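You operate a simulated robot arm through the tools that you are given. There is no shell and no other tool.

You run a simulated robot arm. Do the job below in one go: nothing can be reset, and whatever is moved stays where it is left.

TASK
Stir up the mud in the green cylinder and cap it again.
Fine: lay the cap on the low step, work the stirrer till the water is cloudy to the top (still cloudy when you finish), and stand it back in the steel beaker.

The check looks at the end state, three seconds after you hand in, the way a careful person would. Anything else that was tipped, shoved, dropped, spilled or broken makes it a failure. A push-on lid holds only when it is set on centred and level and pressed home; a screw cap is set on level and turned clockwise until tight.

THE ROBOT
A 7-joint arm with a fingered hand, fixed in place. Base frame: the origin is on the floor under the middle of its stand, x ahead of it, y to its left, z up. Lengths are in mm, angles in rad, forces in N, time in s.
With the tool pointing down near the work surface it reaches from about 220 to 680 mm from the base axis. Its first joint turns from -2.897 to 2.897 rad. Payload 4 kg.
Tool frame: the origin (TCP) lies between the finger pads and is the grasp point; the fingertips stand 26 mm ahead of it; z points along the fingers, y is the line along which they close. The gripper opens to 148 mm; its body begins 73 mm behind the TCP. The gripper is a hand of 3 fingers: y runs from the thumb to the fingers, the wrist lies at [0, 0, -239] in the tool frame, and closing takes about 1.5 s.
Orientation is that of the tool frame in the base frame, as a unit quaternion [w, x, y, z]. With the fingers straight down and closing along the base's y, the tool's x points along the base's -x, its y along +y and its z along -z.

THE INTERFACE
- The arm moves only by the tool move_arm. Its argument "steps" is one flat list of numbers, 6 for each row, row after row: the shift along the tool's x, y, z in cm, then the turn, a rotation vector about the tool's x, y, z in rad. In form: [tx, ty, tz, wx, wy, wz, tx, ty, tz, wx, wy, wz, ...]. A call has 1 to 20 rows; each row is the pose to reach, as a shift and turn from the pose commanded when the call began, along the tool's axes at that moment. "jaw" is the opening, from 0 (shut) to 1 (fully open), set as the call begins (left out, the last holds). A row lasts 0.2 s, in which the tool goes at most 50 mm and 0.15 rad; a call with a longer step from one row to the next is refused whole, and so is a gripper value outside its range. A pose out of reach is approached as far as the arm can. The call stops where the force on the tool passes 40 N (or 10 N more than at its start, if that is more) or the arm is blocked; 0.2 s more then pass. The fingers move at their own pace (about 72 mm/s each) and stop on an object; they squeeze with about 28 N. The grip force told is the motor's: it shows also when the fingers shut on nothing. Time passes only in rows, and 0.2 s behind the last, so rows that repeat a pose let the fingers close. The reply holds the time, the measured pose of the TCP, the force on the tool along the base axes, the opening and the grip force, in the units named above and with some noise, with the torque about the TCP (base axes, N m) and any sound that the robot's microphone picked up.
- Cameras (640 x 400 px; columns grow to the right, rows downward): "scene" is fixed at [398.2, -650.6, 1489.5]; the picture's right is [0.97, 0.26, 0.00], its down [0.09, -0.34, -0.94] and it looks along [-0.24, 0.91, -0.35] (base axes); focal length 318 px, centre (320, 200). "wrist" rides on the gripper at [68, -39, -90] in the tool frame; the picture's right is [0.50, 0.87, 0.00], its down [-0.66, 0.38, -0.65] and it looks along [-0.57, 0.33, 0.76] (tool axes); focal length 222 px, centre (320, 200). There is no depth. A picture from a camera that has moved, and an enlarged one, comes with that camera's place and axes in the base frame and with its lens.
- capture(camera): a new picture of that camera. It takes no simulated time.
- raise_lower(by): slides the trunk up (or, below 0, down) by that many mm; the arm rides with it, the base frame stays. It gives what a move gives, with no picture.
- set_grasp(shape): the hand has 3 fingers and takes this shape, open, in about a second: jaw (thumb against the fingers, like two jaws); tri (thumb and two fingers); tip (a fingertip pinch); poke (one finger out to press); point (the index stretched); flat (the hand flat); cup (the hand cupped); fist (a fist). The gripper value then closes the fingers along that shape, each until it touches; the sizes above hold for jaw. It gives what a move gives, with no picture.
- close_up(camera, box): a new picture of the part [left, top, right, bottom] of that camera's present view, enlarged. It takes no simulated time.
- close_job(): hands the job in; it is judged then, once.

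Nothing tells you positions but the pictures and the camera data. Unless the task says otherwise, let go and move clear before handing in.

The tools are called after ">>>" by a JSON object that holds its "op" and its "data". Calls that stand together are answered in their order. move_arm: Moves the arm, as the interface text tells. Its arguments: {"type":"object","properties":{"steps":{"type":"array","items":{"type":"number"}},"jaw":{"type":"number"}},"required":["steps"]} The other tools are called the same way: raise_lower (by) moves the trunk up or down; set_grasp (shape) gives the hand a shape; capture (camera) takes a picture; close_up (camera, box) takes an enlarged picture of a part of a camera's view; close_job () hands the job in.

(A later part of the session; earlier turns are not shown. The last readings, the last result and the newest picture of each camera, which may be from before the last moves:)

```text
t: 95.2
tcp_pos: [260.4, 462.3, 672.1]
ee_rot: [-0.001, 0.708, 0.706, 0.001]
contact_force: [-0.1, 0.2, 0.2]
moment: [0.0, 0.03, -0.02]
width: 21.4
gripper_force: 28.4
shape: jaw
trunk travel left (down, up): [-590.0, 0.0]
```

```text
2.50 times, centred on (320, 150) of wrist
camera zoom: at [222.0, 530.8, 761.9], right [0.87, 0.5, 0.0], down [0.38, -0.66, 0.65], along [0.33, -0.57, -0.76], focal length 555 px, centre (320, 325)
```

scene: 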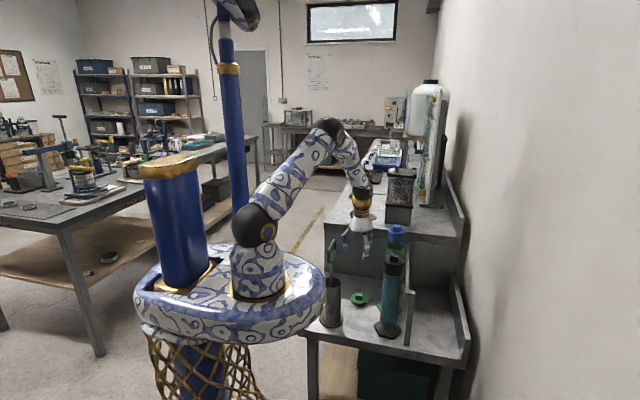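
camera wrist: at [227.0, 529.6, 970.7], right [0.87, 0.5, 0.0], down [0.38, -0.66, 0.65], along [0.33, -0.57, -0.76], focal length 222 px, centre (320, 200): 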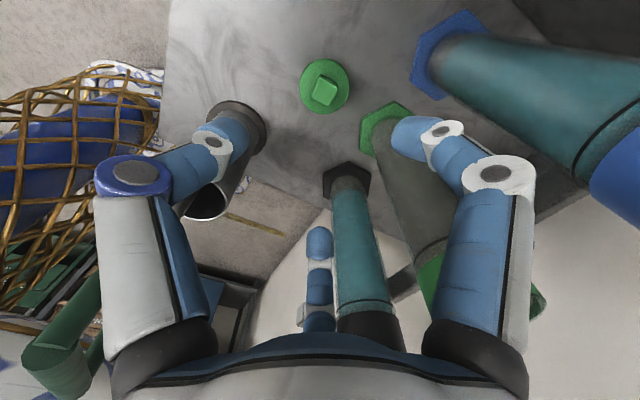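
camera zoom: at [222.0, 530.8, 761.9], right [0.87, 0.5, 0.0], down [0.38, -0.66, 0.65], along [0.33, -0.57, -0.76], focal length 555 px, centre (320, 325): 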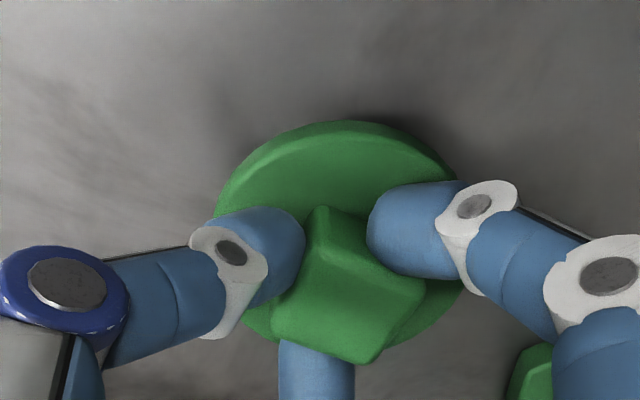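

The knob is gripped with a clean force reading. I'll lift slowly and check that the cap hangs level.

>>> {"op": "move_arm", "data": {"steps": [0, 0, -0.5, 0, 0, 0, 0, 0, -1.5, 0, 0, 0, 0, 0, -3, 0, 0, 0, 0, 0, -5, 0, 0, 0, 0, 0, -5, 0, 0, 0]}}

>>> {"op": "close_up", "data": {"camera": "scene", "box": [345, 260, 375, 295]}}

>>> {"op": "close_up", "data": {"camera": "wrist", "box": [240, 70, 400, 230]}}

```text
t: 96.4
tcp_pos: [259.7, 462.8, 720.9]
ee_rot: [0.0, 0.709, 0.706, 0.0]
contact_force: [0.1, -0.6, 0.1]
moment: [0.0, 0.0, -0.03]
width: 21.3
gripper_force: 28.4
shape: jaw
trunk travel left (down, up): [-590.0, 0.0]
```

```text
11.43 times, centred on (360, 278) of scene
camera zoom: at [398.2, -650.6, 1489.5], right [0.97, 0.26, 0.0], down [0.09, -0.34, -0.94], along [-0.24, 0.91, -0.35], focal length 3635 px, centre (-137, -686)
```

zoom: 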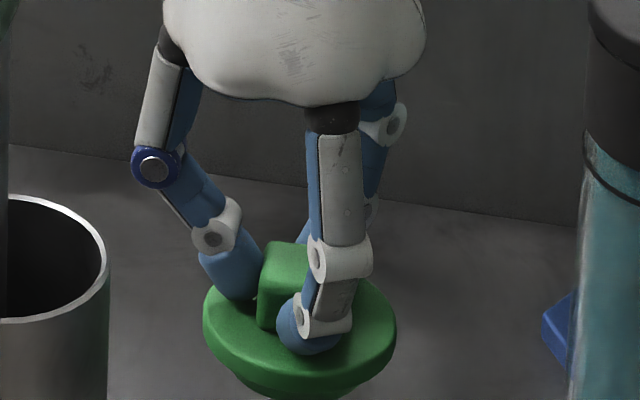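

```text
2.50 times, centred on (320, 150) of wrist
camera zoom: at [221.8, 530.3, 811.8], right [0.87, 0.5, 0.0], down [0.38, -0.66, 0.65], along [0.33, -0.57, -0.76], focal length 555 px, centre (320, 325)
```

zoom: 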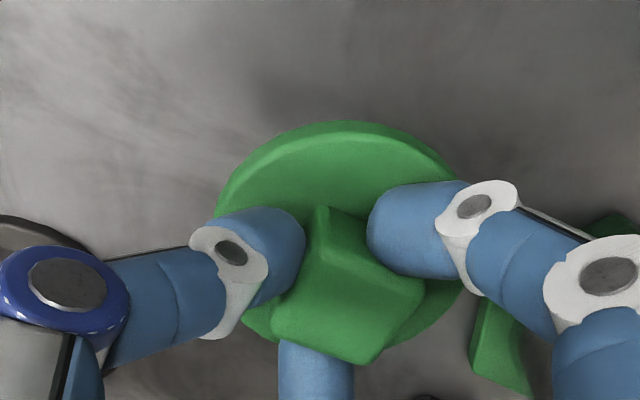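

The cap hangs level and its centre is about 4.5 mm toward +x of the TCP. I'll carry it above the cylinder.

>>> {"op": "move_arm", "data": {"steps": [0, 0, -4, 0, 0, 0, 0, 0, -8, 0, 0, 0, 0, 0, -12, 0, 0, 0, 0, 0, -16, 0, 0, 0, 0, 0, -20, 0, 0, 0, 0, 0, -24, 0, 0, 0, 0, 0, -28, 0, 0, 0, -0.2, 2, -29, 0, 0, 0, -0.4, 5, -29, 0, 0, 0, -0.7, 8.5, -29, 0, 0, 0, -1.0, 11.5, -29, 0, 0, 0, -1.12, 13.31, -29, 0, 0, 0, -1.12, 13.31, -29, 0, 0, 0]}}

>>> {"op": "close_up", "data": {"camera": "scene", "box": [380, 215, 415, 260]}}

>>> {"op": "close_up", "data": {"camera": "wrist", "box": [240, 40, 400, 200]}}

```text
t: 99.2
tcp_pos: [393.4, 452.0, 1012.5]
ee_rot: [0.0, 0.707, 0.707, 0.0]
contact_force: [-0.3, -0.5, -0.1]
moment: [-0.04, -0.04, 0.03]
width: 21.0
gripper_force: 28.3
shape: jaw
trunk travel left (down, up): [-590.0, 0.0]
```

```text
8.89 times, centred on (398, 238) of scene
camera zoom: at [398.2, -650.6, 1489.5], right [0.97, 0.26, 0.0], down [0.09, -0.34, -0.94], along [-0.24, 0.91, -0.35], focal length 2827 px, centre (-369, -133)
```

zoom: 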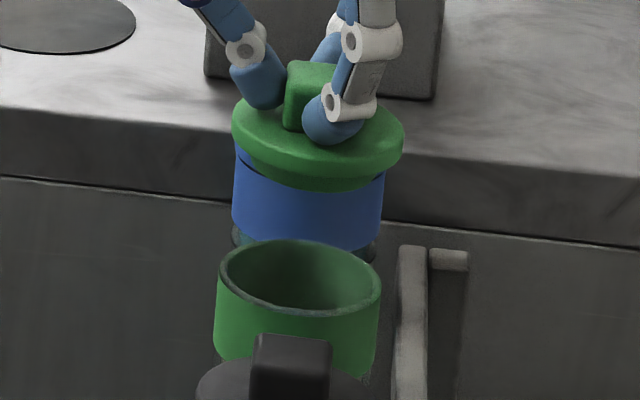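

```text
2.50 times, centred on (320, 120) of wrist
camera zoom: at [355.5, 519.0, 1102.2], right [0.87, 0.5, 0.0], down [0.38, -0.66, 0.65], along [0.33, -0.57, -0.76], focal length 555 px, centre (320, 400)
```

zoom: 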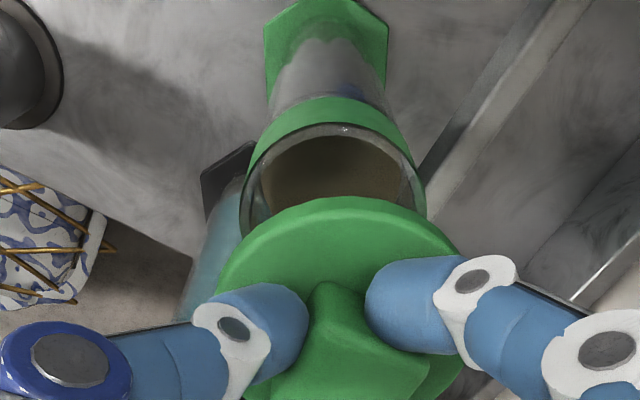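

The cap is within about 2 mm of the cylinder axis. I'll trim the offset and lower to just above the rim to compare the outlines directly.

>>> {"op": "move_arm", "data": {"steps": [-0.15, -0.07, 0.8, 0, 0, 0, -0.15, -0.07, 1.8, 0, 0, 0, -0.15, -0.07, 2.8, 0, 0, 0, -0.15, -0.07, 2.8, 0, 0, 0]}}

>>> {"op": "close_up", "data": {"camera": "scene", "box": [380, 225, 410, 255]}}

>>> {"op": "close_up", "data": {"camera": "wrist", "box": [240, 60, 400, 220]}}

```text
t: 100.2
tcp_pos: [393.9, 448.5, 983.5]
ee_rot: [0.0, 0.707, 0.707, 0.0]
contact_force: [0.7, -0.8, 0.1]
moment: [-0.03, 0.0, -0.02]
width: 20.9
gripper_force: 28.1
shape: jaw
trunk travel left (down, up): [-590.0, 0.0]
```

```text
13.33 times, centred on (395, 240) of scene
camera zoom: at [398.2, -650.6, 1489.5], right [0.97, 0.26, 0.0], down [0.09, -0.34, -0.94], along [-0.24, 0.91, -0.35], focal length 4241 px, centre (-680, -333)
```

zoom: 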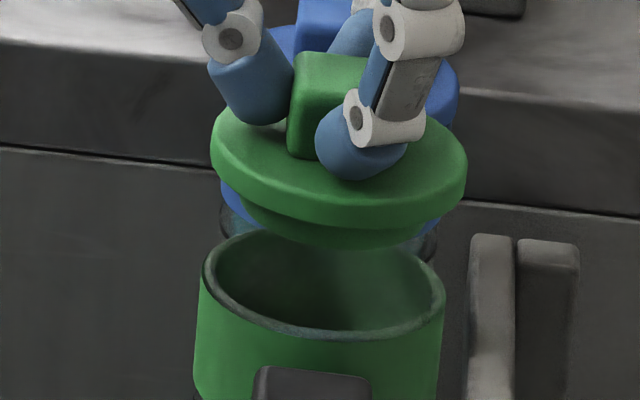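

```text
2.50 times, centred on (320, 140) of wrist
camera zoom: at [354.9, 517.4, 1074.0], right [0.87, 0.5, 0.0], down [0.38, -0.66, 0.65], along [0.33, -0.57, -0.76], focal length 555 px, centre (320, 350)
```

zoom: 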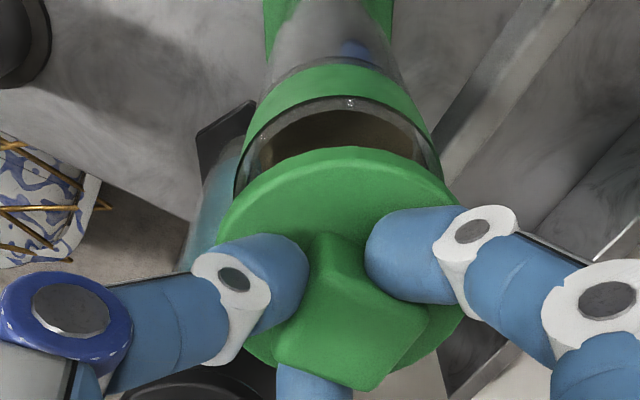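

The outlines agree to within about 1 mm, and the cap looks level. I'll lower slowly and watch the force as the plug meets the mouth.

>>> {"op": "move_arm", "data": {"steps": [0, 0, 0.5, 0, 0, 0, 0, 0, 1.0, 0, 0, 0, 0, 0, 1.3, 0, 0, 0, 0, 0, 1.3, 0, 0, 0]}}

>>> {"op": "close_up", "data": {"camera": "scene", "box": [380, 225, 410, 255]}}

>>> {"op": "close_up", "data": {"camera": "wrist", "box": [240, 60, 400, 220]}}

```text
t: 101.2
tcp_pos: [393.6, 449.4, 970.6]
ee_rot: [0.0, 0.708, 0.706, 0.001]
contact_force: [-0.2, 0.2, -0.8]
moment: [0.01, 0.03, -0.01]
width: 20.8
gripper_force: 28.0
shape: jaw
trunk travel left (down, up): [-590.0, 0.0]
```

```text
13.33 times, centred on (395, 240) of scene
camera zoom: at [398.2, -650.6, 1489.5], right [0.97, 0.26, 0.0], down [0.09, -0.34, -0.94], along [-0.24, 0.91, -0.35], focal length 4241 px, centre (-680, -333)
```

zoom: 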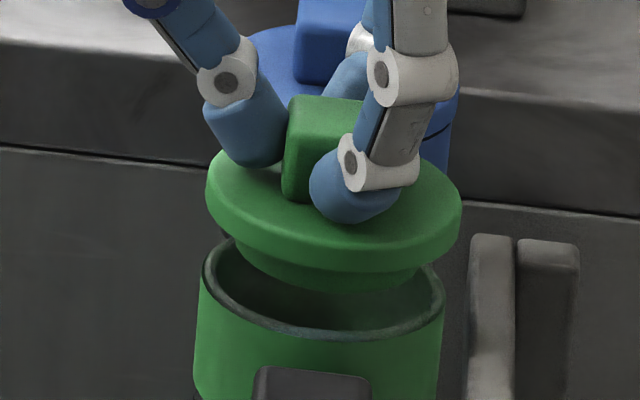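

```text
2.50 times, centred on (320, 140) of wrist
camera zoom: at [354.5, 517.1, 1060.7], right [0.87, 0.5, 0.0], down [0.38, -0.66, 0.65], along [0.33, -0.57, -0.76], focal length 555 px, centre (320, 350)
```

zoom: 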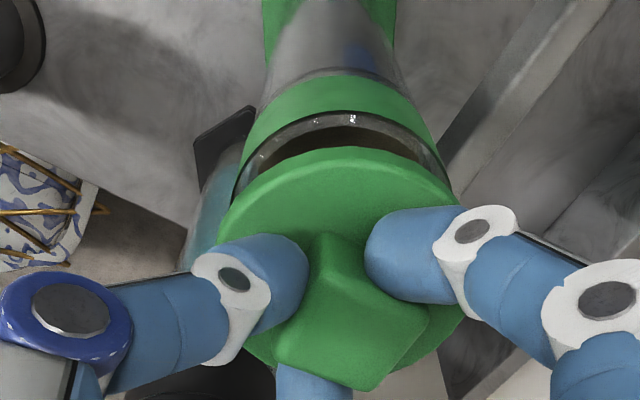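

>>> {"op": "move_arm", "data": {"steps": [0, 0, 0.3, 0, 0, 0, 0, 0, 0.6, 0, 0, 0, 0, 0, 0.6, 0, 0, 0]}}

>>> {"op": "close_up", "data": {"camera": "scene", "box": [380, 225, 410, 255]}}

```text
t: 102.0
tcp_pos: [392.5, 449.5, 965.1]
ee_rot: [0.0, 0.708, 0.706, 0.001]
contact_force: [0.6, 0.2, -0.1]
moment: [0.01, 0.0, -0.01]
width: 20.8
gripper_force: 27.8
shape: jaw
trunk travel left (down, up): [-590.0, 0.0]
```

```text
13.33 times, centred on (395, 240) of scene
camera zoom: at [398.2, -650.6, 1489.5], right [0.97, 0.26, 0.0], down [0.09, -0.34, -0.94], along [-0.24, 0.91, -0.35], focal length 4241 px, centre (-680, -333)
```

zoom: 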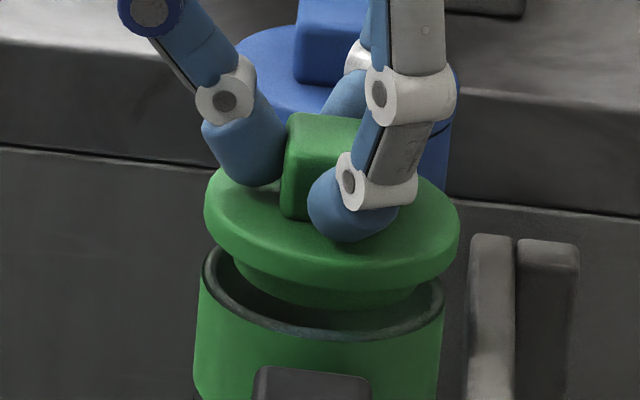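

>>> {"op": "close_up", "data": {"camera": "scene", "box": [386, 236, 406, 252]}}

>>> {"op": "close_up", "data": {"camera": "wrist", "box": [270, 80, 370, 160]}}

```text
16.00 times, centred on (396, 244) of scene
camera zoom: at [398.2, -650.6, 1489.5], right [0.97, 0.26, 0.0], down [0.09, -0.34, -0.94], along [-0.24, 0.91, -0.35], focal length 5089 px, centre (-896, -504)
```

zoom: 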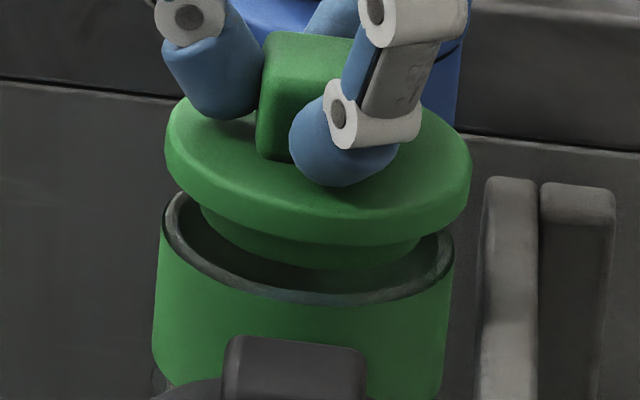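

```text
5.00 times, centred on (320, 120) of wrist
camera zoom: at [354.5, 517.1, 1055.0], right [0.87, 0.5, 0.0], down [0.38, -0.66, 0.65], along [0.33, -0.57, -0.76], focal length 1111 px, centre (320, 600)
```

zoom: 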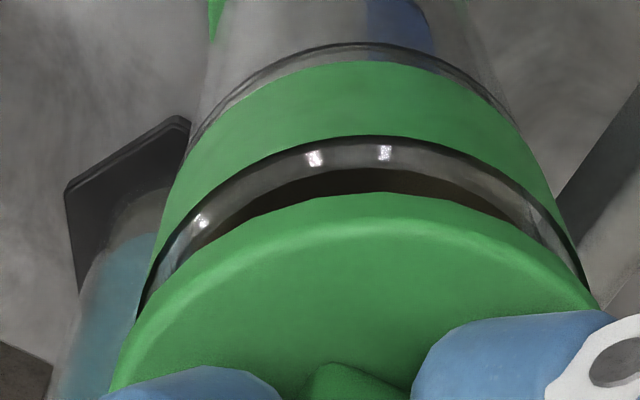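

The plug is centred over the mouth and about 4 mm above it. I'll continue down in small steps.

>>> {"op": "move_arm", "data": {"steps": [0, 0, 0.25, 0, 0, 0, 0, 0, 0.5, 0, 0, 0, 0, 0, 0.75, 0, 0, 0, 0, 0, 0.75, 0, 0, 0]}}

>>> {"op": "close_up", "data": {"camera": "scene", "box": [386, 236, 406, 252]}}

>>> {"op": "close_up", "data": {"camera": "wrist", "box": [240, 60, 400, 220]}}

```text
t: 103.0
tcp_pos: [392.6, 450.0, 956.3]
ee_rot: [0.0, 0.707, 0.707, 0.0]
contact_force: [0.5, 0.3, -0.2]
moment: [0.02, -0.02, -0.02]
width: 20.8
gripper_force: 27.8
shape: jaw
trunk travel left (down, up): [-590.0, 0.0]
```

```text
16.00 times, centred on (396, 244) of scene
camera zoom: at [398.2, -650.6, 1489.5], right [0.97, 0.26, 0.0], down [0.09, -0.34, -0.94], along [-0.24, 0.91, -0.35], focal length 5089 px, centre (-896, -504)
```

zoom: 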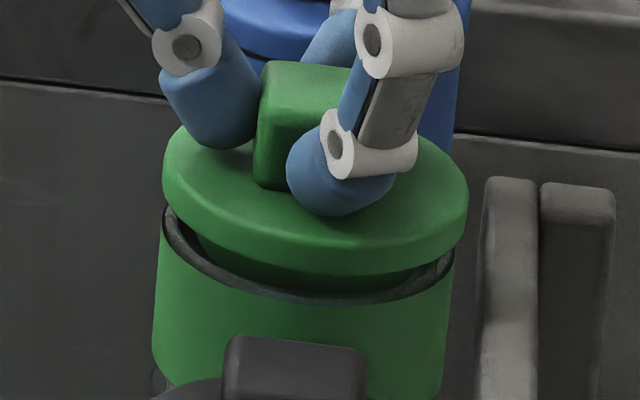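

```text
2.50 times, centred on (320, 140) of wrist
camera zoom: at [354.4, 517.2, 1047.3], right [0.87, 0.5, 0.0], down [0.38, -0.66, 0.65], along [0.33, -0.57, -0.76], focal length 555 px, centre (320, 350)
```

zoom: 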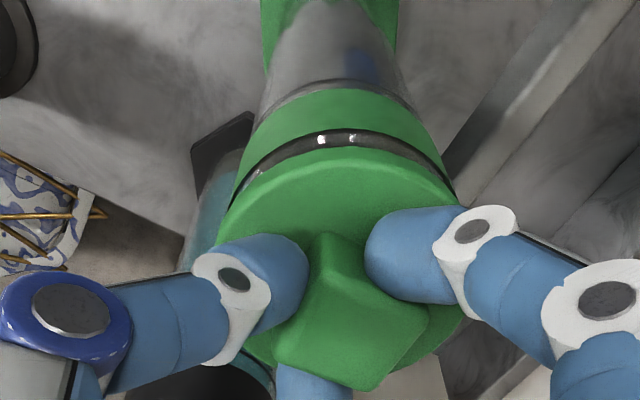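

The plug has slipped inside with no side force. I'll keep lowering until the flange meets the collar.

>>> {"op": "move_arm", "data": {"steps": [0, -0.03, 0.2, 0, 0, 0, 0, -0.05, 0.4, 0, 0, 0, 0, -0.05, 0.4, 0, 0, 0]}}

>>> {"op": "move_arm", "data": {"steps": [0, 0, 0.15, 0, 0, 0, 0, 0, 0.3, 0, 0, 0, 0, 0, 0.3, 0, 0, 0]}}

>>> {"op": "close_up", "data": {"camera": "scene", "box": [386, 236, 406, 252]}}

```text
t: 103.8
tcp_pos: [391.8, 449.8, 953.4]
ee_rot: [-0.001, 0.708, 0.707, 0.001]
contact_force: [0.3, 0.1, -0.7]
moment: [0.03, -0.02, 0.03]
width: 20.6
gripper_force: 27.9
shape: jaw
trunk travel left (down, up): [-590.0, 0.0]
```

```text
t: 104.6
tcp_pos: [393.7, 449.6, 949.4]
ee_rot: [-0.001, 0.708, 0.706, 0.001]
contact_force: [0.3, 0.0, -1.1]
moment: [0.0, 0.0, -0.02]
width: 20.8
gripper_force: 28.4
shape: jaw
trunk travel left (down, up): [-590.0, 0.0]
```

```text
16.00 times, centred on (396, 244) of scene
camera zoom: at [398.2, -650.6, 1489.5], right [0.97, 0.26, 0.0], down [0.09, -0.34, -0.94], along [-0.24, 0.91, -0.35], focal length 5089 px, centre (-896, -504)
```

zoom: 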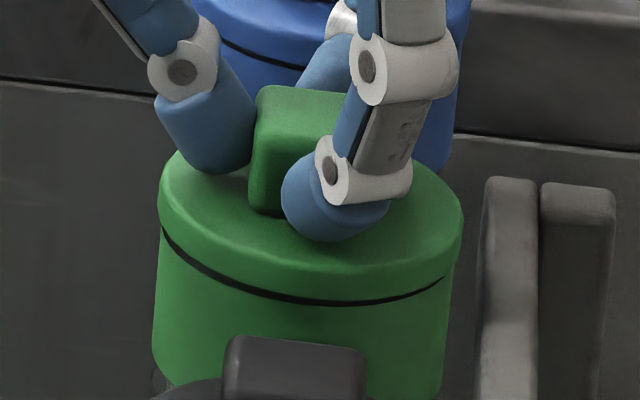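

The flange is nearly flush with the collar. I'll press down gently and listen for the snap.

>>> {"op": "move_arm", "data": {"steps": [0, 0, 0.1, 0, 0, 0, 0, 0, 0.2, 0, 0, 0, 0, 0, 0.3, 0, 0, 0, 0, 0, 0.4, 0, 0, 0]}}

>>> {"op": "close_up", "data": {"camera": "scene", "box": [386, 236, 406, 252]}}

>>> {"op": "close_up", "data": {"camera": "wrist", "box": [240, 60, 400, 220]}}

```text
t: 105.6
tcp_pos: [391.5, 450.2, 948.5]
ee_rot: [-0.001, 0.707, 0.707, 0.002]
contact_force: [-1.1, 4.6, 16.1]
moment: [0.07, -0.06, 0.04]
width: 21.2
gripper_force: 27.7
shape: jaw
trunk travel left (down, up): [-590.0, 0.0]
heard: snap
```

```text
16.00 times, centred on (396, 244) of scene
camera zoom: at [398.2, -650.6, 1489.5], right [0.97, 0.26, 0.0], down [0.09, -0.34, -0.94], along [-0.24, 0.91, -0.35], focal length 5089 px, centre (-896, -504)
```

zoom: 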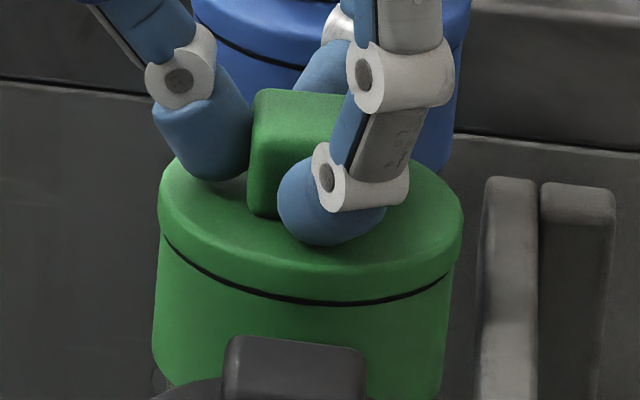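

```text
2.50 times, centred on (320, 140) of wrist
camera zoom: at [353.2, 517.8, 1038.3], right [0.87, 0.5, 0.0], down [0.38, -0.66, 0.65], along [0.33, -0.56, -0.76], focal length 555 px, centre (320, 350)
```

zoom: 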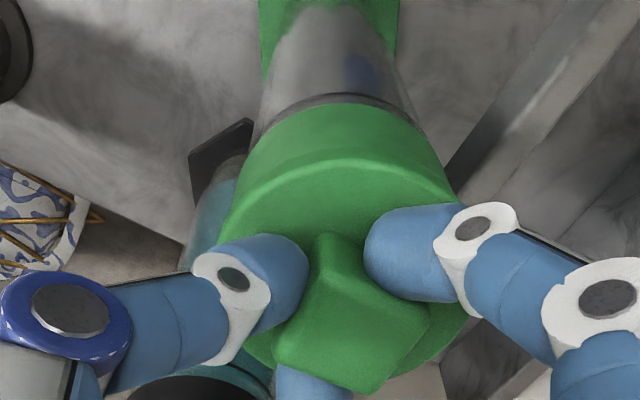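

It snapped home and the seam looks even. I'll take off the downward push before opening the fingers.

>>> {"op": "move_arm", "data": {"steps": [0, 0, -0.1, 0, 0, 0, 0, 0, -0.2, 0, 0, 0, 0, 0, -0.2, 0, 0, 0]}}

```text
t: 106.4
tcp_pos: [391.4, 449.9, 948.1]
ee_rot: [0.0, 0.707, 0.707, 0.001]
contact_force: [-0.1, 8.6, 11.6]
moment: [0.16, -0.11, -0.02]
width: 21.0
gripper_force: 28.0
shape: jaw
trunk travel left (down, up): [-590.0, 0.0]
```

>>> {"op": "move_arm", "data": {"steps": [0.1, 0, -0.05, 0, 0, 0, 0.15, 0, -0.1, 0, 0, 0, 0.15, 0, -0.1, 0, 0, 0]}}

>>> {"op": "close_up", "data": {"camera": "scene", "box": [370, 220, 420, 345]}}

```text
t: 107.2
tcp_pos: [391.6, 450.5, 947.7]
ee_rot: [-0.001, 0.708, 0.706, 0.0]
contact_force: [-2.4, 1.3, 2.4]
moment: [0.03, -0.08, -0.01]
width: 21.3
gripper_force: 28.4
shape: jaw
trunk travel left (down, up): [-590.0, 0.0]
```

```text
3.20 times, centred on (395, 282) of scene
camera zoom: at [398.2, -650.6, 1489.5], right [0.97, 0.26, 0.0], down [0.09, -0.34, -0.94], along [-0.24, 0.91, -0.35], focal length 1018 px, centre (80, -64)
```

zoom: 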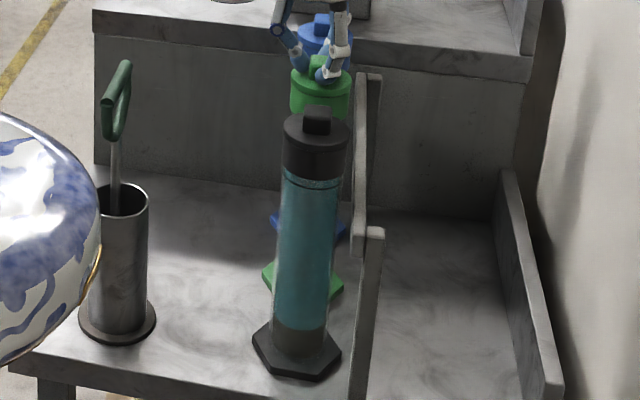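

Forces are nearly zero. I'll nudge slightly and open the fingers.

>>> {"op": "move_arm", "data": {"steps": [0, -0.04, -0.03, 0, 0, 0]}}

>>> {"op": "move_arm", "data": {"steps": [0, 0, 0, 0, 0, 0, 0, 0, 0, 0, 0, 0, 0, 0, 0, 0, 0, 0, 0, 0, 0, 0, 0, 0], "jaw": 0.4}}

>>> {"op": "close_up", "data": {"camera": "scene", "box": [386, 236, 406, 252]}}

>>> {"op": "close_up", "data": {"camera": "wrist", "box": [240, 60, 400, 220]}}

```text
t: 107.6
tcp_pos: [391.8, 451.0, 949.1]
ee_rot: [0.0, 0.708, 0.706, 0.0]
contact_force: [-1.0, 0.3, -1.7]
moment: [-0.05, -0.05, -0.02]
width: 21.3
gripper_force: 28.1
shape: jaw
trunk travel left (down, up): [-590.0, 0.0]
```

```text
t: 108.6
tcp_pos: [391.3, 451.6, 949.5]
ee_rot: [0.0, 0.707, 0.707, 0.001]
contact_force: [-0.2, -0.1, -0.4]
moment: [0.01, 0.01, 0.0]
width: 59.0
gripper_force: 0.1
shape: jaw
trunk travel left (down, up): [-590.0, 0.0]
heard: snap
```

```text
16.00 times, centred on (396, 244) of scene
camera zoom: at [398.2, -650.6, 1489.5], right [0.97, 0.26, 0.0], down [0.09, -0.34, -0.94], along [-0.24, 0.91, -0.35], focal length 5089 px, centre (-896, -504)
```

zoom: 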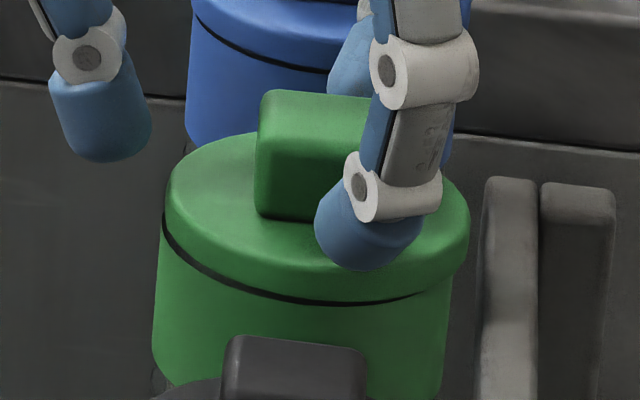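

```text
2.50 times, centred on (320, 140) of wrist
camera zoom: at [353.5, 519.0, 1039.6], right [0.87, 0.5, 0.0], down [0.38, -0.66, 0.65], along [0.33, -0.57, -0.76], focal length 555 px, centre (320, 350)
```

zoom: 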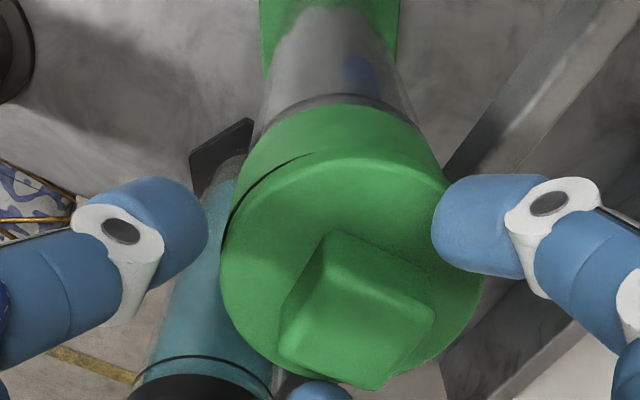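

A second snap on opening means the fingers nudged the cap and unlatched one side; it now sits slightly raised on the −x side. I'll rise clear and press it home from above with a closed hand instead.

>>> {"op": "move_arm", "data": {"steps": [0, 0, -1.0, 0, 0, 0, 0, 0, -3, 0, 0, 0, 0, 0, -6, 0, 0, 0, 0, 0, -9, 0, 0, 0, 0, 0, -9, 0, 0, 0]}}

>>> {"op": "set_grasp", "data": {"shape": "fist"}}

>>> {"op": "close_up", "data": {"camera": "scene", "box": [370, 190, 420, 260]}}

>>> {"op": "capture", "data": {"camera": "wrist"}}

>>> {"op": "close_up", "data": {"camera": "scene", "box": [386, 236, 406, 252]}}

```text
t: 109.8
tcp_pos: [392.0, 450.2, 1039.9]
ee_rot: [0.0, 0.708, 0.706, 0.0]
contact_force: [0.3, 0.1, -0.5]
moment: [0.01, 0.01, -0.02]
width: 58.9
gripper_force: 0.0
shape: jaw
trunk travel left (down, up): [-590.0, 0.0]
```

```text
t: 110.7
tcp_pos: [392.1, 450.0, 1040.2]
ee_rot: [-0.001, 0.708, 0.706, 0.001]
contact_force: [0.0, -0.3, 0.6]
moment: [0.0, 0.01, 0.0]
width: 0.0
gripper_force: 0.1
shape: fist
trunk travel left (down, up): [-590.0, 0.0]
```

```text
5.71 times, centred on (395, 225) of scene
camera zoom: at [398.2, -650.6, 1489.5], right [0.97, 0.26, 0.0], down [0.09, -0.34, -0.94], along [-0.24, 0.91, -0.35], focal length 1817 px, centre (-109, 57)
```

zoom: 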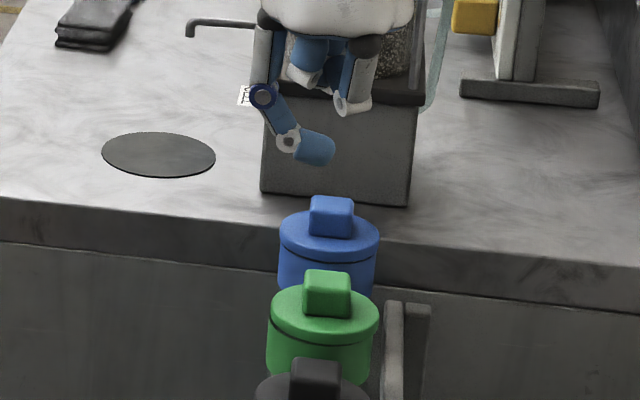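

```text
taken
camera wrist: at [353.3, 517.8, 1130.2], right [0.87, 0.5, 0.0], down [0.38, -0.66, 0.65], along [0.33, -0.57, -0.76], focal length 222 px, centre (320, 200)
```

wrist: 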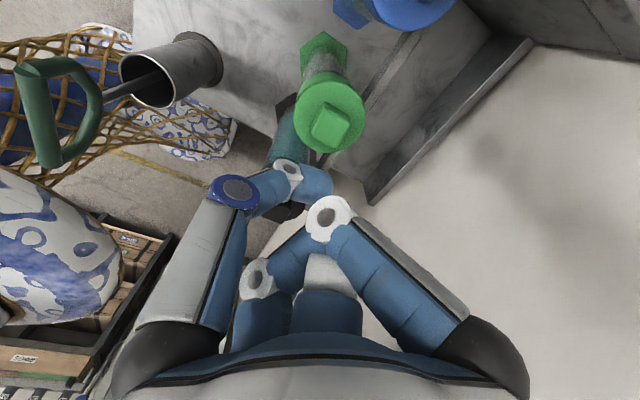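

```text
16.00 times, centred on (396, 244) of scene
camera zoom: at [398.2, -650.6, 1489.5], right [0.97, 0.26, 0.0], down [0.09, -0.34, -0.94], along [-0.24, 0.91, -0.35], focal length 5089 px, centre (-896, -504)
```

zoom: 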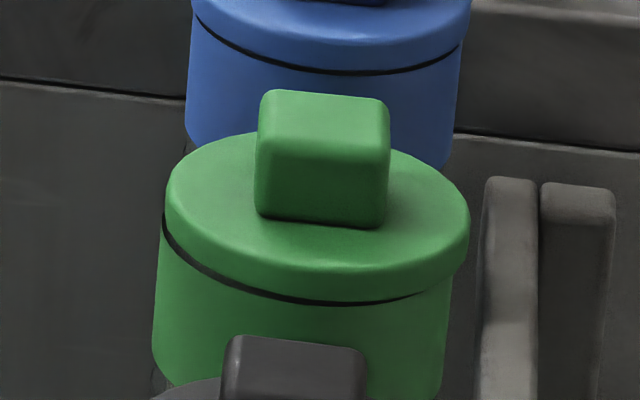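

The fist leaves the thumb sticking out unevenly, so it isn't a good presser. I'll use the jaw shape fully closed, whose three fingertips meet on the tool axis, and check its geometry.

>>> {"op": "set_grasp", "data": {"shape": "jaw"}}

>>> {"op": "move_arm", "data": {"steps": [0, 0.2, 0, 0, 0, 0, 0, 0.4, 0, 0, 0, 0, 0, 0.4, 0, 0, 0, 0, 0, 0.4, 0, 0, 0, 0, 0, 0.4, 0, 0, 0, 0, 0, 0.4, 0, 0, 0, 0, 0, 0.4, 0, 0, 0, 0], "jaw": 0}}

>>> {"op": "close_up", "data": {"camera": "scene", "box": [370, 190, 420, 260]}}

>>> {"op": "capture", "data": {"camera": "wrist"}}

```text
t: 111.6
tcp_pos: [392.0, 450.3, 1040.2]
ee_rot: [0.0, 0.709, 0.706, 0.0]
contact_force: [0.2, 0.0, -0.6]
moment: [0.02, 0.02, 0.01]
width: 147.8
gripper_force: 0.0
shape: jaw
trunk travel left (down, up): [-590.0, 0.0]
```

```text
t: 113.2
tcp_pos: [394.3, 450.8, 1039.1]
ee_rot: [-0.001, 0.708, 0.706, 0.001]
contact_force: [-0.4, -0.7, 0.9]
moment: [-0.01, -0.01, 0.01]
width: 0.0
gripper_force: 27.8
shape: jaw
trunk travel left (down, up): [-590.0, 0.0]
```

```text
5.71 times, centred on (395, 225) of scene
camera zoom: at [398.2, -650.6, 1489.5], right [0.97, 0.26, 0.0], down [0.09, -0.34, -0.94], along [-0.24, 0.91, -0.35], focal length 1817 px, centre (-109, 57)
```

zoom: 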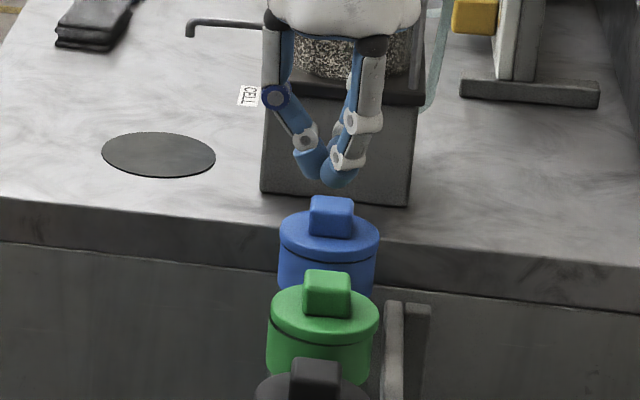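

```text
taken
camera wrist: at [357.4, 518.5, 1130.0], right [0.87, 0.5, 0.0], down [0.38, -0.66, 0.65], along [0.33, -0.57, -0.76], focal length 222 px, centre (320, 200)
```

wrist: 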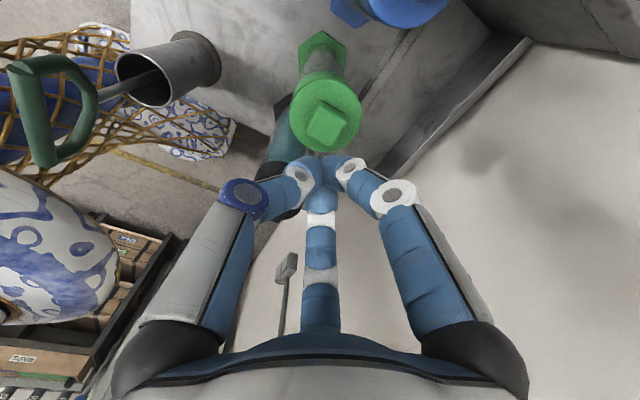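

The closed fingertips form a centred cluster about 33 mm below the TCP. I'll line up over the knob and come down slowly to press.

>>> {"op": "move_arm", "data": {"steps": [0.1, 0.1, 1.5, 0, 0, 0, 0.15, 0.15, 3.5, 0, 0, 0, 0.15, 0.15, 5.0, 0, 0, 0, 0.15, 0.15, 5.0, 0, 0, 0]}}

>>> {"op": "close_up", "data": {"camera": "scene", "box": [380, 220, 415, 255]}}

>>> {"op": "close_up", "data": {"camera": "wrist", "box": [250, 60, 390, 200]}}

```text
t: 114.2
tcp_pos: [397.6, 452.3, 988.8]
ee_rot: [-0.001, 0.708, 0.706, 0.0]
contact_force: [-0.8, -0.1, 0.0]
moment: [0.03, 0.01, 0.02]
width: 0.0
gripper_force: 28.4
shape: jaw
trunk travel left (down, up): [-590.0, 0.0]
```

```text
11.43 times, centred on (398, 238) of scene
camera zoom: at [398.2, -650.6, 1489.5], right [0.97, 0.26, 0.0], down [0.09, -0.34, -0.94], along [-0.24, 0.91, -0.35], focal length 3635 px, centre (-566, -229)
```

zoom: 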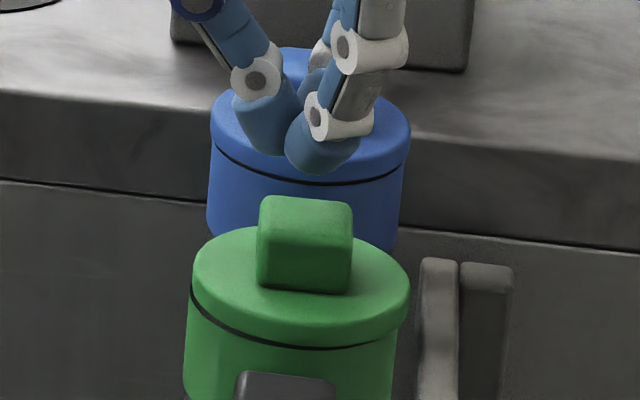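

```text
2.86 times, centred on (320, 130) of wrist
camera zoom: at [359.2, 520.3, 1079.6], right [0.87, 0.5, 0.0], down [0.38, -0.66, 0.65], along [0.33, -0.57, -0.76], focal length 635 px, centre (320, 400)
```

zoom: 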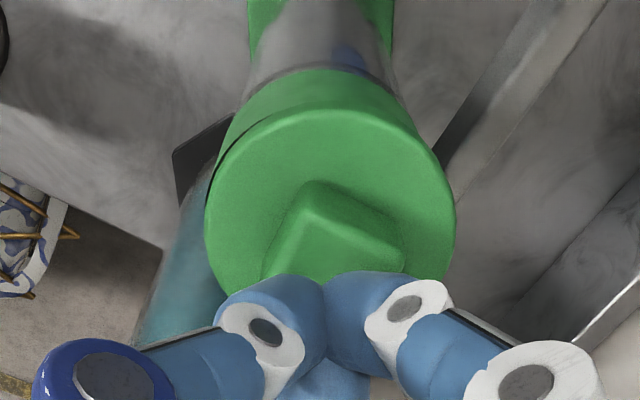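

>>> {"op": "move_arm", "data": {"steps": [0, 0, 0.7, 0, 0, 0, 0, 0, 1.3, 0, 0, 0, 0, 0, 1.6, 0, 0, 0]}}

>>> {"op": "close_up", "data": {"camera": "scene", "box": [380, 220, 415, 255]}}

```text
t: 115.0
tcp_pos: [396.4, 452.5, 972.8]
ee_rot: [-0.001, 0.708, 0.706, 0.001]
contact_force: [0.3, -0.3, -0.7]
moment: [-0.02, 0.01, 0.01]
width: 0.1
gripper_force: 28.2
shape: jaw
trunk travel left (down, up): [-590.0, 0.0]
```

```text
11.43 times, centred on (398, 238) of scene
camera zoom: at [398.2, -650.6, 1489.5], right [0.97, 0.26, 0.0], down [0.09, -0.34, -0.94], along [-0.24, 0.91, -0.35], focal length 3635 px, centre (-566, -229)
```

zoom: 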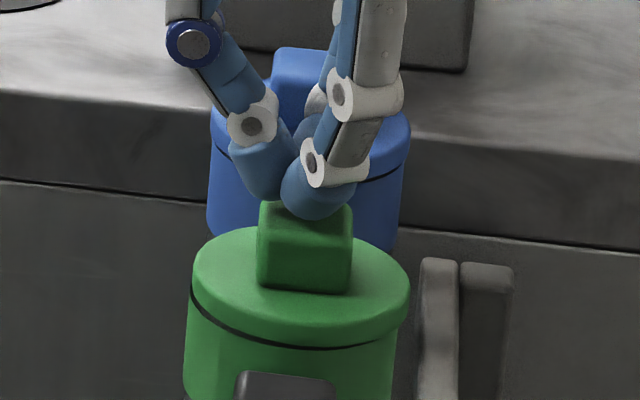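

>>> {"op": "move_arm", "data": {"steps": [0, 0, 0.2, 0, 0, 0, 0, 0, 0.4, 0, 0, 0, 0, 0, 0.6, 0, 0, 0]}}

>>> {"op": "close_up", "data": {"camera": "scene", "box": [380, 220, 415, 255]}}

```text
t: 115.8
tcp_pos: [397.6, 452.8, 968.6]
ee_rot: [0.0, 0.708, 0.707, 0.001]
contact_force: [1.7, -0.9, 12.5]
moment: [-0.02, -0.05, -0.01]
width: 0.0
gripper_force: 28.1
shape: jaw
trunk travel left (down, up): [-590.0, 0.0]
```

```text
11.43 times, centred on (398, 238) of scene
camera zoom: at [398.2, -650.6, 1489.5], right [0.97, 0.26, 0.0], down [0.09, -0.34, -0.94], along [-0.24, 0.91, -0.35], focal length 3635 px, centre (-566, -229)
```

zoom: 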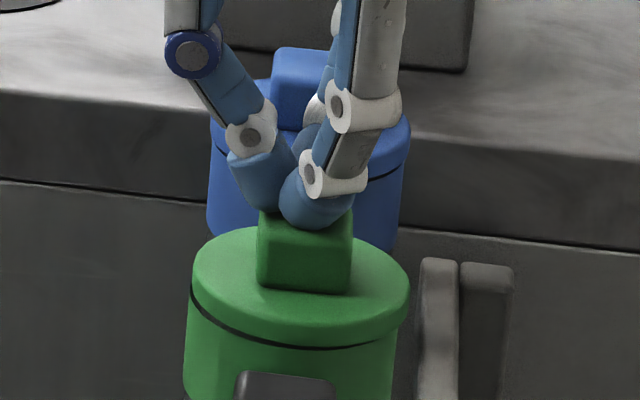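

Contact at 12 N. I'll increase the press gradually and listen for the snap.

>>> {"op": "move_arm", "data": {"steps": [0, 0, 0.1, 0, 0, 0, 0, 0, 0.2, 0, 0, 0, 0, 0, 0.3, 0, 0, 0, 0, 0, 0.4, 0, 0, 0, 0, 0, 0.4, 0, 0, 0]}}

>>> {"op": "close_up", "data": {"camera": "scene", "box": [380, 220, 415, 255]}}

```text
t: 116.7
tcp_pos: [398.1, 453.3, 969.4]
ee_rot: [-0.001, 0.708, 0.706, 0.006]
contact_force: [-0.5, -1.9, 15.8]
moment: [0.03, 0.17, -0.03]
width: 0.1
gripper_force: 28.2
shape: jaw
trunk travel left (down, up): [-590.0, 0.0]
stopped in row 4: the force on the tool passed its limit at 42 N (the readings are from after the stop); the commanded pose is now the measured one
```

```text
11.43 times, centred on (398, 238) of scene
camera zoom: at [398.2, -650.6, 1489.5], right [0.97, 0.26, 0.0], down [0.09, -0.34, -0.94], along [-0.24, 0.91, -0.35], focal length 3635 px, centre (-566, -229)
```

zoom: 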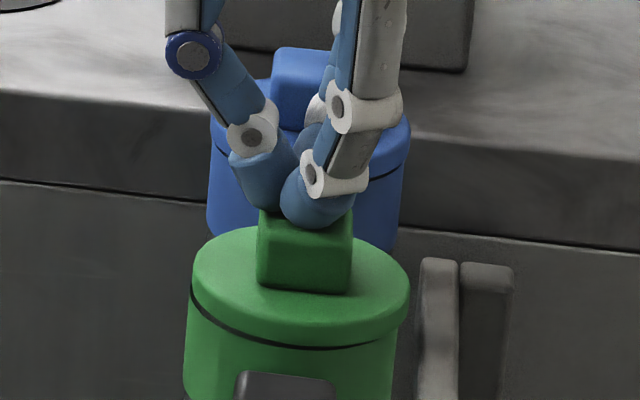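

The press reached 42 N without a snap. I'll ease off and look closely at how the cap sits compared with the blue one.

>>> {"op": "move_arm", "data": {"steps": [0, 0, -0.5, 0, 0, 0, 0, 0, -1.5, 0, 0, 0, 0, 0, -4, 0, 0, 0, 0, 0, -8, 0, 0, 0]}}

>>> {"op": "close_up", "data": {"camera": "scene", "box": [386, 236, 406, 252]}}

>>> {"op": "close_up", "data": {"camera": "scene", "box": [386, 226, 406, 242]}}

>>> {"op": "close_up", "data": {"camera": "wrist", "box": [270, 60, 390, 170]}}

```text
t: 117.7
tcp_pos: [398.6, 453.0, 1048.4]
ee_rot: [-0.001, 0.707, 0.707, 0.004]
contact_force: [-0.3, -0.6, 0.0]
moment: [0.0, 0.03, -0.02]
width: 0.0
gripper_force: 27.6
shape: jaw
trunk travel left (down, up): [-590.0, 0.0]
```

```text
16.00 times, centred on (396, 244) of scene
camera zoom: at [398.2, -650.6, 1489.5], right [0.97, 0.26, 0.0], down [0.09, -0.34, -0.94], along [-0.24, 0.91, -0.35], focal length 5089 px, centre (-896, -504)
```

zoom: 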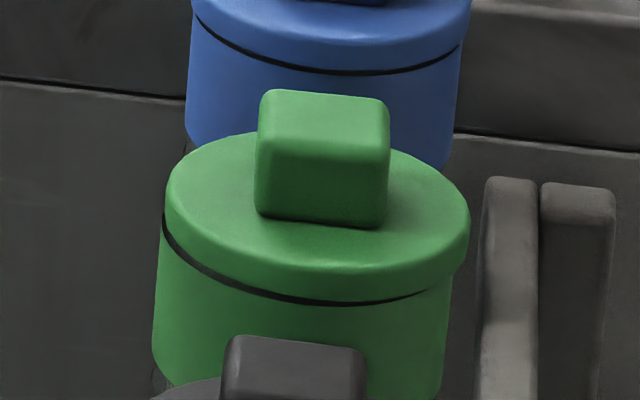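

```text
16.00 times, centred on (396, 234) of scene
camera zoom: at [398.2, -650.6, 1489.5], right [0.97, 0.26, 0.0], down [0.09, -0.34, -0.94], along [-0.24, 0.91, -0.35], focal length 5089 px, centre (-896, -344)
```

zoom: 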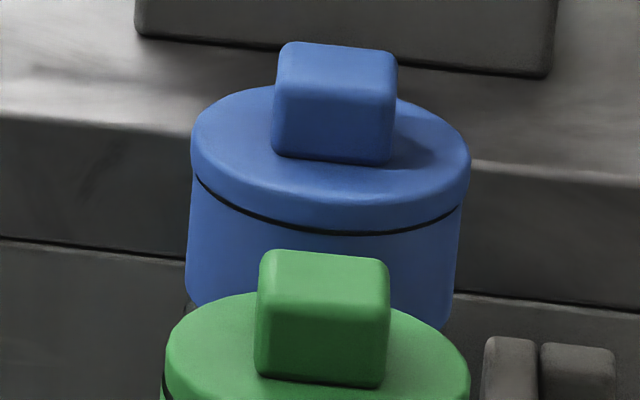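

```text
3.64 times, centred on (330, 115) of wrist
camera zoom: at [360.2, 520.5, 1137.6], right [0.87, 0.5, 0.01], down [0.37, -0.66, 0.65], along [0.33, -0.56, -0.76], focal length 808 px, centre (284, 509)
```

zoom: 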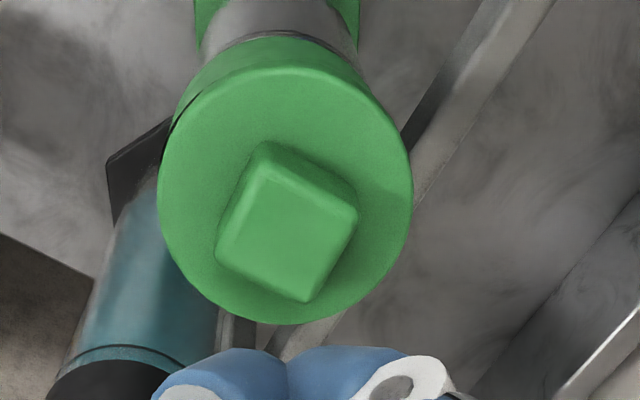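

The cap is displaced about 2 mm toward +x and not quite level, so it can't latch. I'll surround the knob again and use a gentle, position-only closure, without a squeeze, to slide the loose cap back to centre.

>>> {"op": "move_arm", "data": {"steps": [-0.1, -0.3, 0, 0.004, -0.007, 0, -0.2, -0.65, 2, 0.004, -0.007, 0, -0.2, -0.65, 5, 0.004, -0.007, 0, -0.2, -0.65, 7.5, 0.004, -0.007, 0, -0.2, -0.65, 7.5, 0.004, -0.007, 0], "jaw": 0.42}}

>>> {"op": "close_up", "data": {"camera": "scene", "box": [380, 220, 415, 255]}}

>>> {"op": "close_up", "data": {"camera": "wrist", "box": [240, 60, 400, 220]}}

```text
t: 118.9
tcp_pos: [391.8, 452.3, 971.8]
ee_rot: [0.001, 0.708, 0.706, 0.0]
contact_force: [0.6, 1.1, -0.4]
moment: [-0.02, -0.01, 0.01]
width: 61.8
gripper_force: 0.0
shape: jaw
trunk travel left (down, up): [-590.0, 0.0]
```

```text
11.43 times, centred on (398, 238) of scene
camera zoom: at [398.2, -650.6, 1489.5], right [0.97, 0.26, 0.0], down [0.09, -0.34, -0.94], along [-0.24, 0.91, -0.35], focal length 3635 px, centre (-566, -229)
```

zoom: 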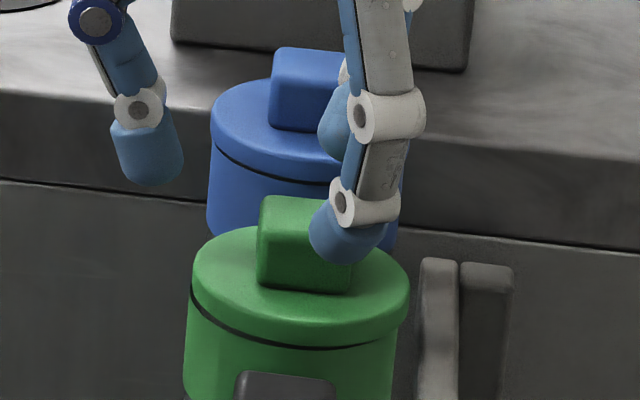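

```text
2.50 times, centred on (320, 140) of wrist
camera zoom: at [353.9, 519.9, 1061.5], right [0.87, 0.5, 0.0], down [0.38, -0.65, 0.65], along [0.33, -0.57, -0.76], focal length 555 px, centre (320, 350)
```

zoom: 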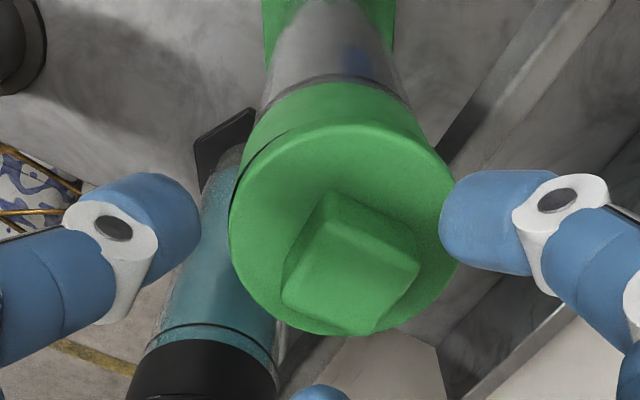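

>>> {"op": "move_arm", "data": {"steps": [0, 0, 0.8, 0, 0, 0, 0, 0, 1.6, 0, 0, 0, 0, 0, 2.1, 0, 0, 0, 0, 0, 2.1, 0, 0, 0]}}

>>> {"op": "move_arm", "data": {"steps": [0, 0, 0, 0, 0, 0, 0, 0, 0, 0, 0, 0, 0, 0, 0, 0, 0, 0, 0, 0, 0, 0, 0, 0], "jaw": 0.2}}

>>> {"op": "close_up", "data": {"camera": "scene", "box": [386, 236, 406, 252]}}

>>> {"op": "close_up", "data": {"camera": "wrist", "box": [240, 60, 400, 220]}}

```text
t: 119.9
tcp_pos: [392.4, 452.5, 950.4]
ee_rot: [0.0, 0.708, 0.707, 0.0]
contact_force: [-0.1, -0.1, 0.8]
moment: [-0.01, 0.01, -0.03]
width: 61.9
gripper_force: 0.0
shape: jaw
trunk travel left (down, up): [-590.0, 0.0]
```

```text
t: 120.9
tcp_pos: [391.6, 452.0, 951.0]
ee_rot: [0.001, 0.707, 0.707, 0.0]
contact_force: [0.7, -0.5, 0.6]
moment: [-0.04, -0.03, -0.04]
width: 30.8
gripper_force: 0.0
shape: jaw
trunk travel left (down, up): [-590.0, 0.0]
```

```text
16.00 times, centred on (396, 244) of scene
camera zoom: at [398.2, -650.6, 1489.5], right [0.97, 0.26, 0.0], down [0.09, -0.34, -0.94], along [-0.24, 0.91, -0.35], focal length 5089 px, centre (-896, -504)
```

zoom: 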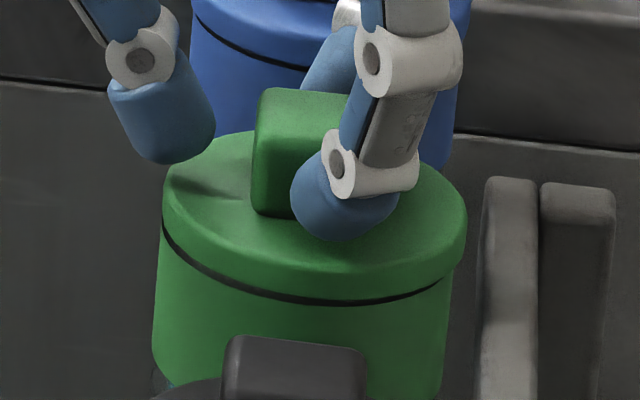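

```text
2.50 times, centred on (320, 140) of wrist
camera zoom: at [353.8, 520.1, 1041.2], right [0.87, 0.5, 0.0], down [0.38, -0.66, 0.65], along [0.33, -0.57, -0.76], focal length 555 px, centre (320, 350)
```

zoom: 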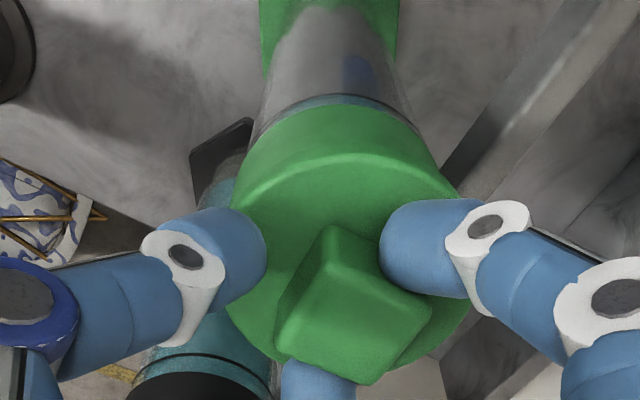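

The gentle closure slid the cap back: its seam is even again and the edges match the original within about 0.3 mm. I'll open, rise, and press from above.

>>> {"op": "move_arm", "data": {"steps": [0, 0, 0, 0, 0, 0, 0, 0, 0, 0, 0, 0, 0, 0, 0, 0, 0, 0], "jaw": 0.42}}

>>> {"op": "move_arm", "data": {"steps": [0, 0, -1.5, 0, 0, 0, 0, 0, -4.5, 0, 0, 0, 0, 0.3, -7, 0, 0, 0, 0, 0.5, -7, 0, 0, 0, 0, 0.55, -7, 0, 0, 0, 0, 0.55, -7, 0, 0, 0]}}

>>> {"op": "close_up", "data": {"camera": "scene", "box": [386, 236, 406, 252]}}

>>> {"op": "close_up", "data": {"camera": "wrist", "box": [260, 50, 400, 190]}}

```text
t: 121.7
tcp_pos: [391.9, 452.7, 950.7]
ee_rot: [0.0, 0.708, 0.707, 0.0]
contact_force: [1.0, 0.0, 0.4]
moment: [0.04, -0.02, -0.01]
width: 61.8
gripper_force: 0.1
shape: jaw
trunk travel left (down, up): [-590.0, 0.0]
```

```text
t: 123.1
tcp_pos: [396.0, 452.5, 1021.0]
ee_rot: [0.0, 0.707, 0.707, -0.001]
contact_force: [0.2, 0.2, 0.5]
moment: [0.04, 0.03, 0.02]
width: 61.6
gripper_force: 0.0
shape: jaw
trunk travel left (down, up): [-590.0, 0.0]
```

```text
16.00 times, centred on (396, 244) of scene
camera zoom: at [398.2, -650.6, 1489.5], right [0.97, 0.26, 0.0], down [0.09, -0.34, -0.94], along [-0.24, 0.91, -0.35], focal length 5089 px, centre (-896, -504)
```

zoom: 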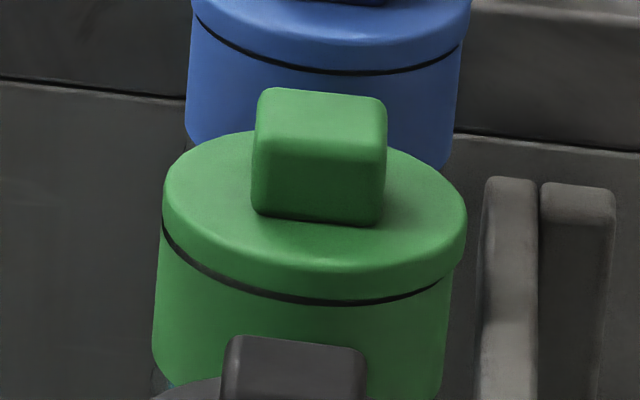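

```text
2.86 times, centred on (330, 120) of wrist
camera zoom: at [358.8, 520.4, 1111.2], right [0.87, 0.5, 0.0], down [0.38, -0.66, 0.65], along [0.33, -0.57, -0.76], focal length 635 px, centre (291, 429)
```

zoom: 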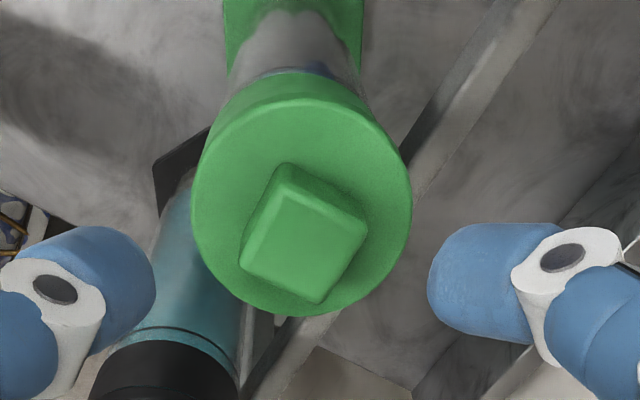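

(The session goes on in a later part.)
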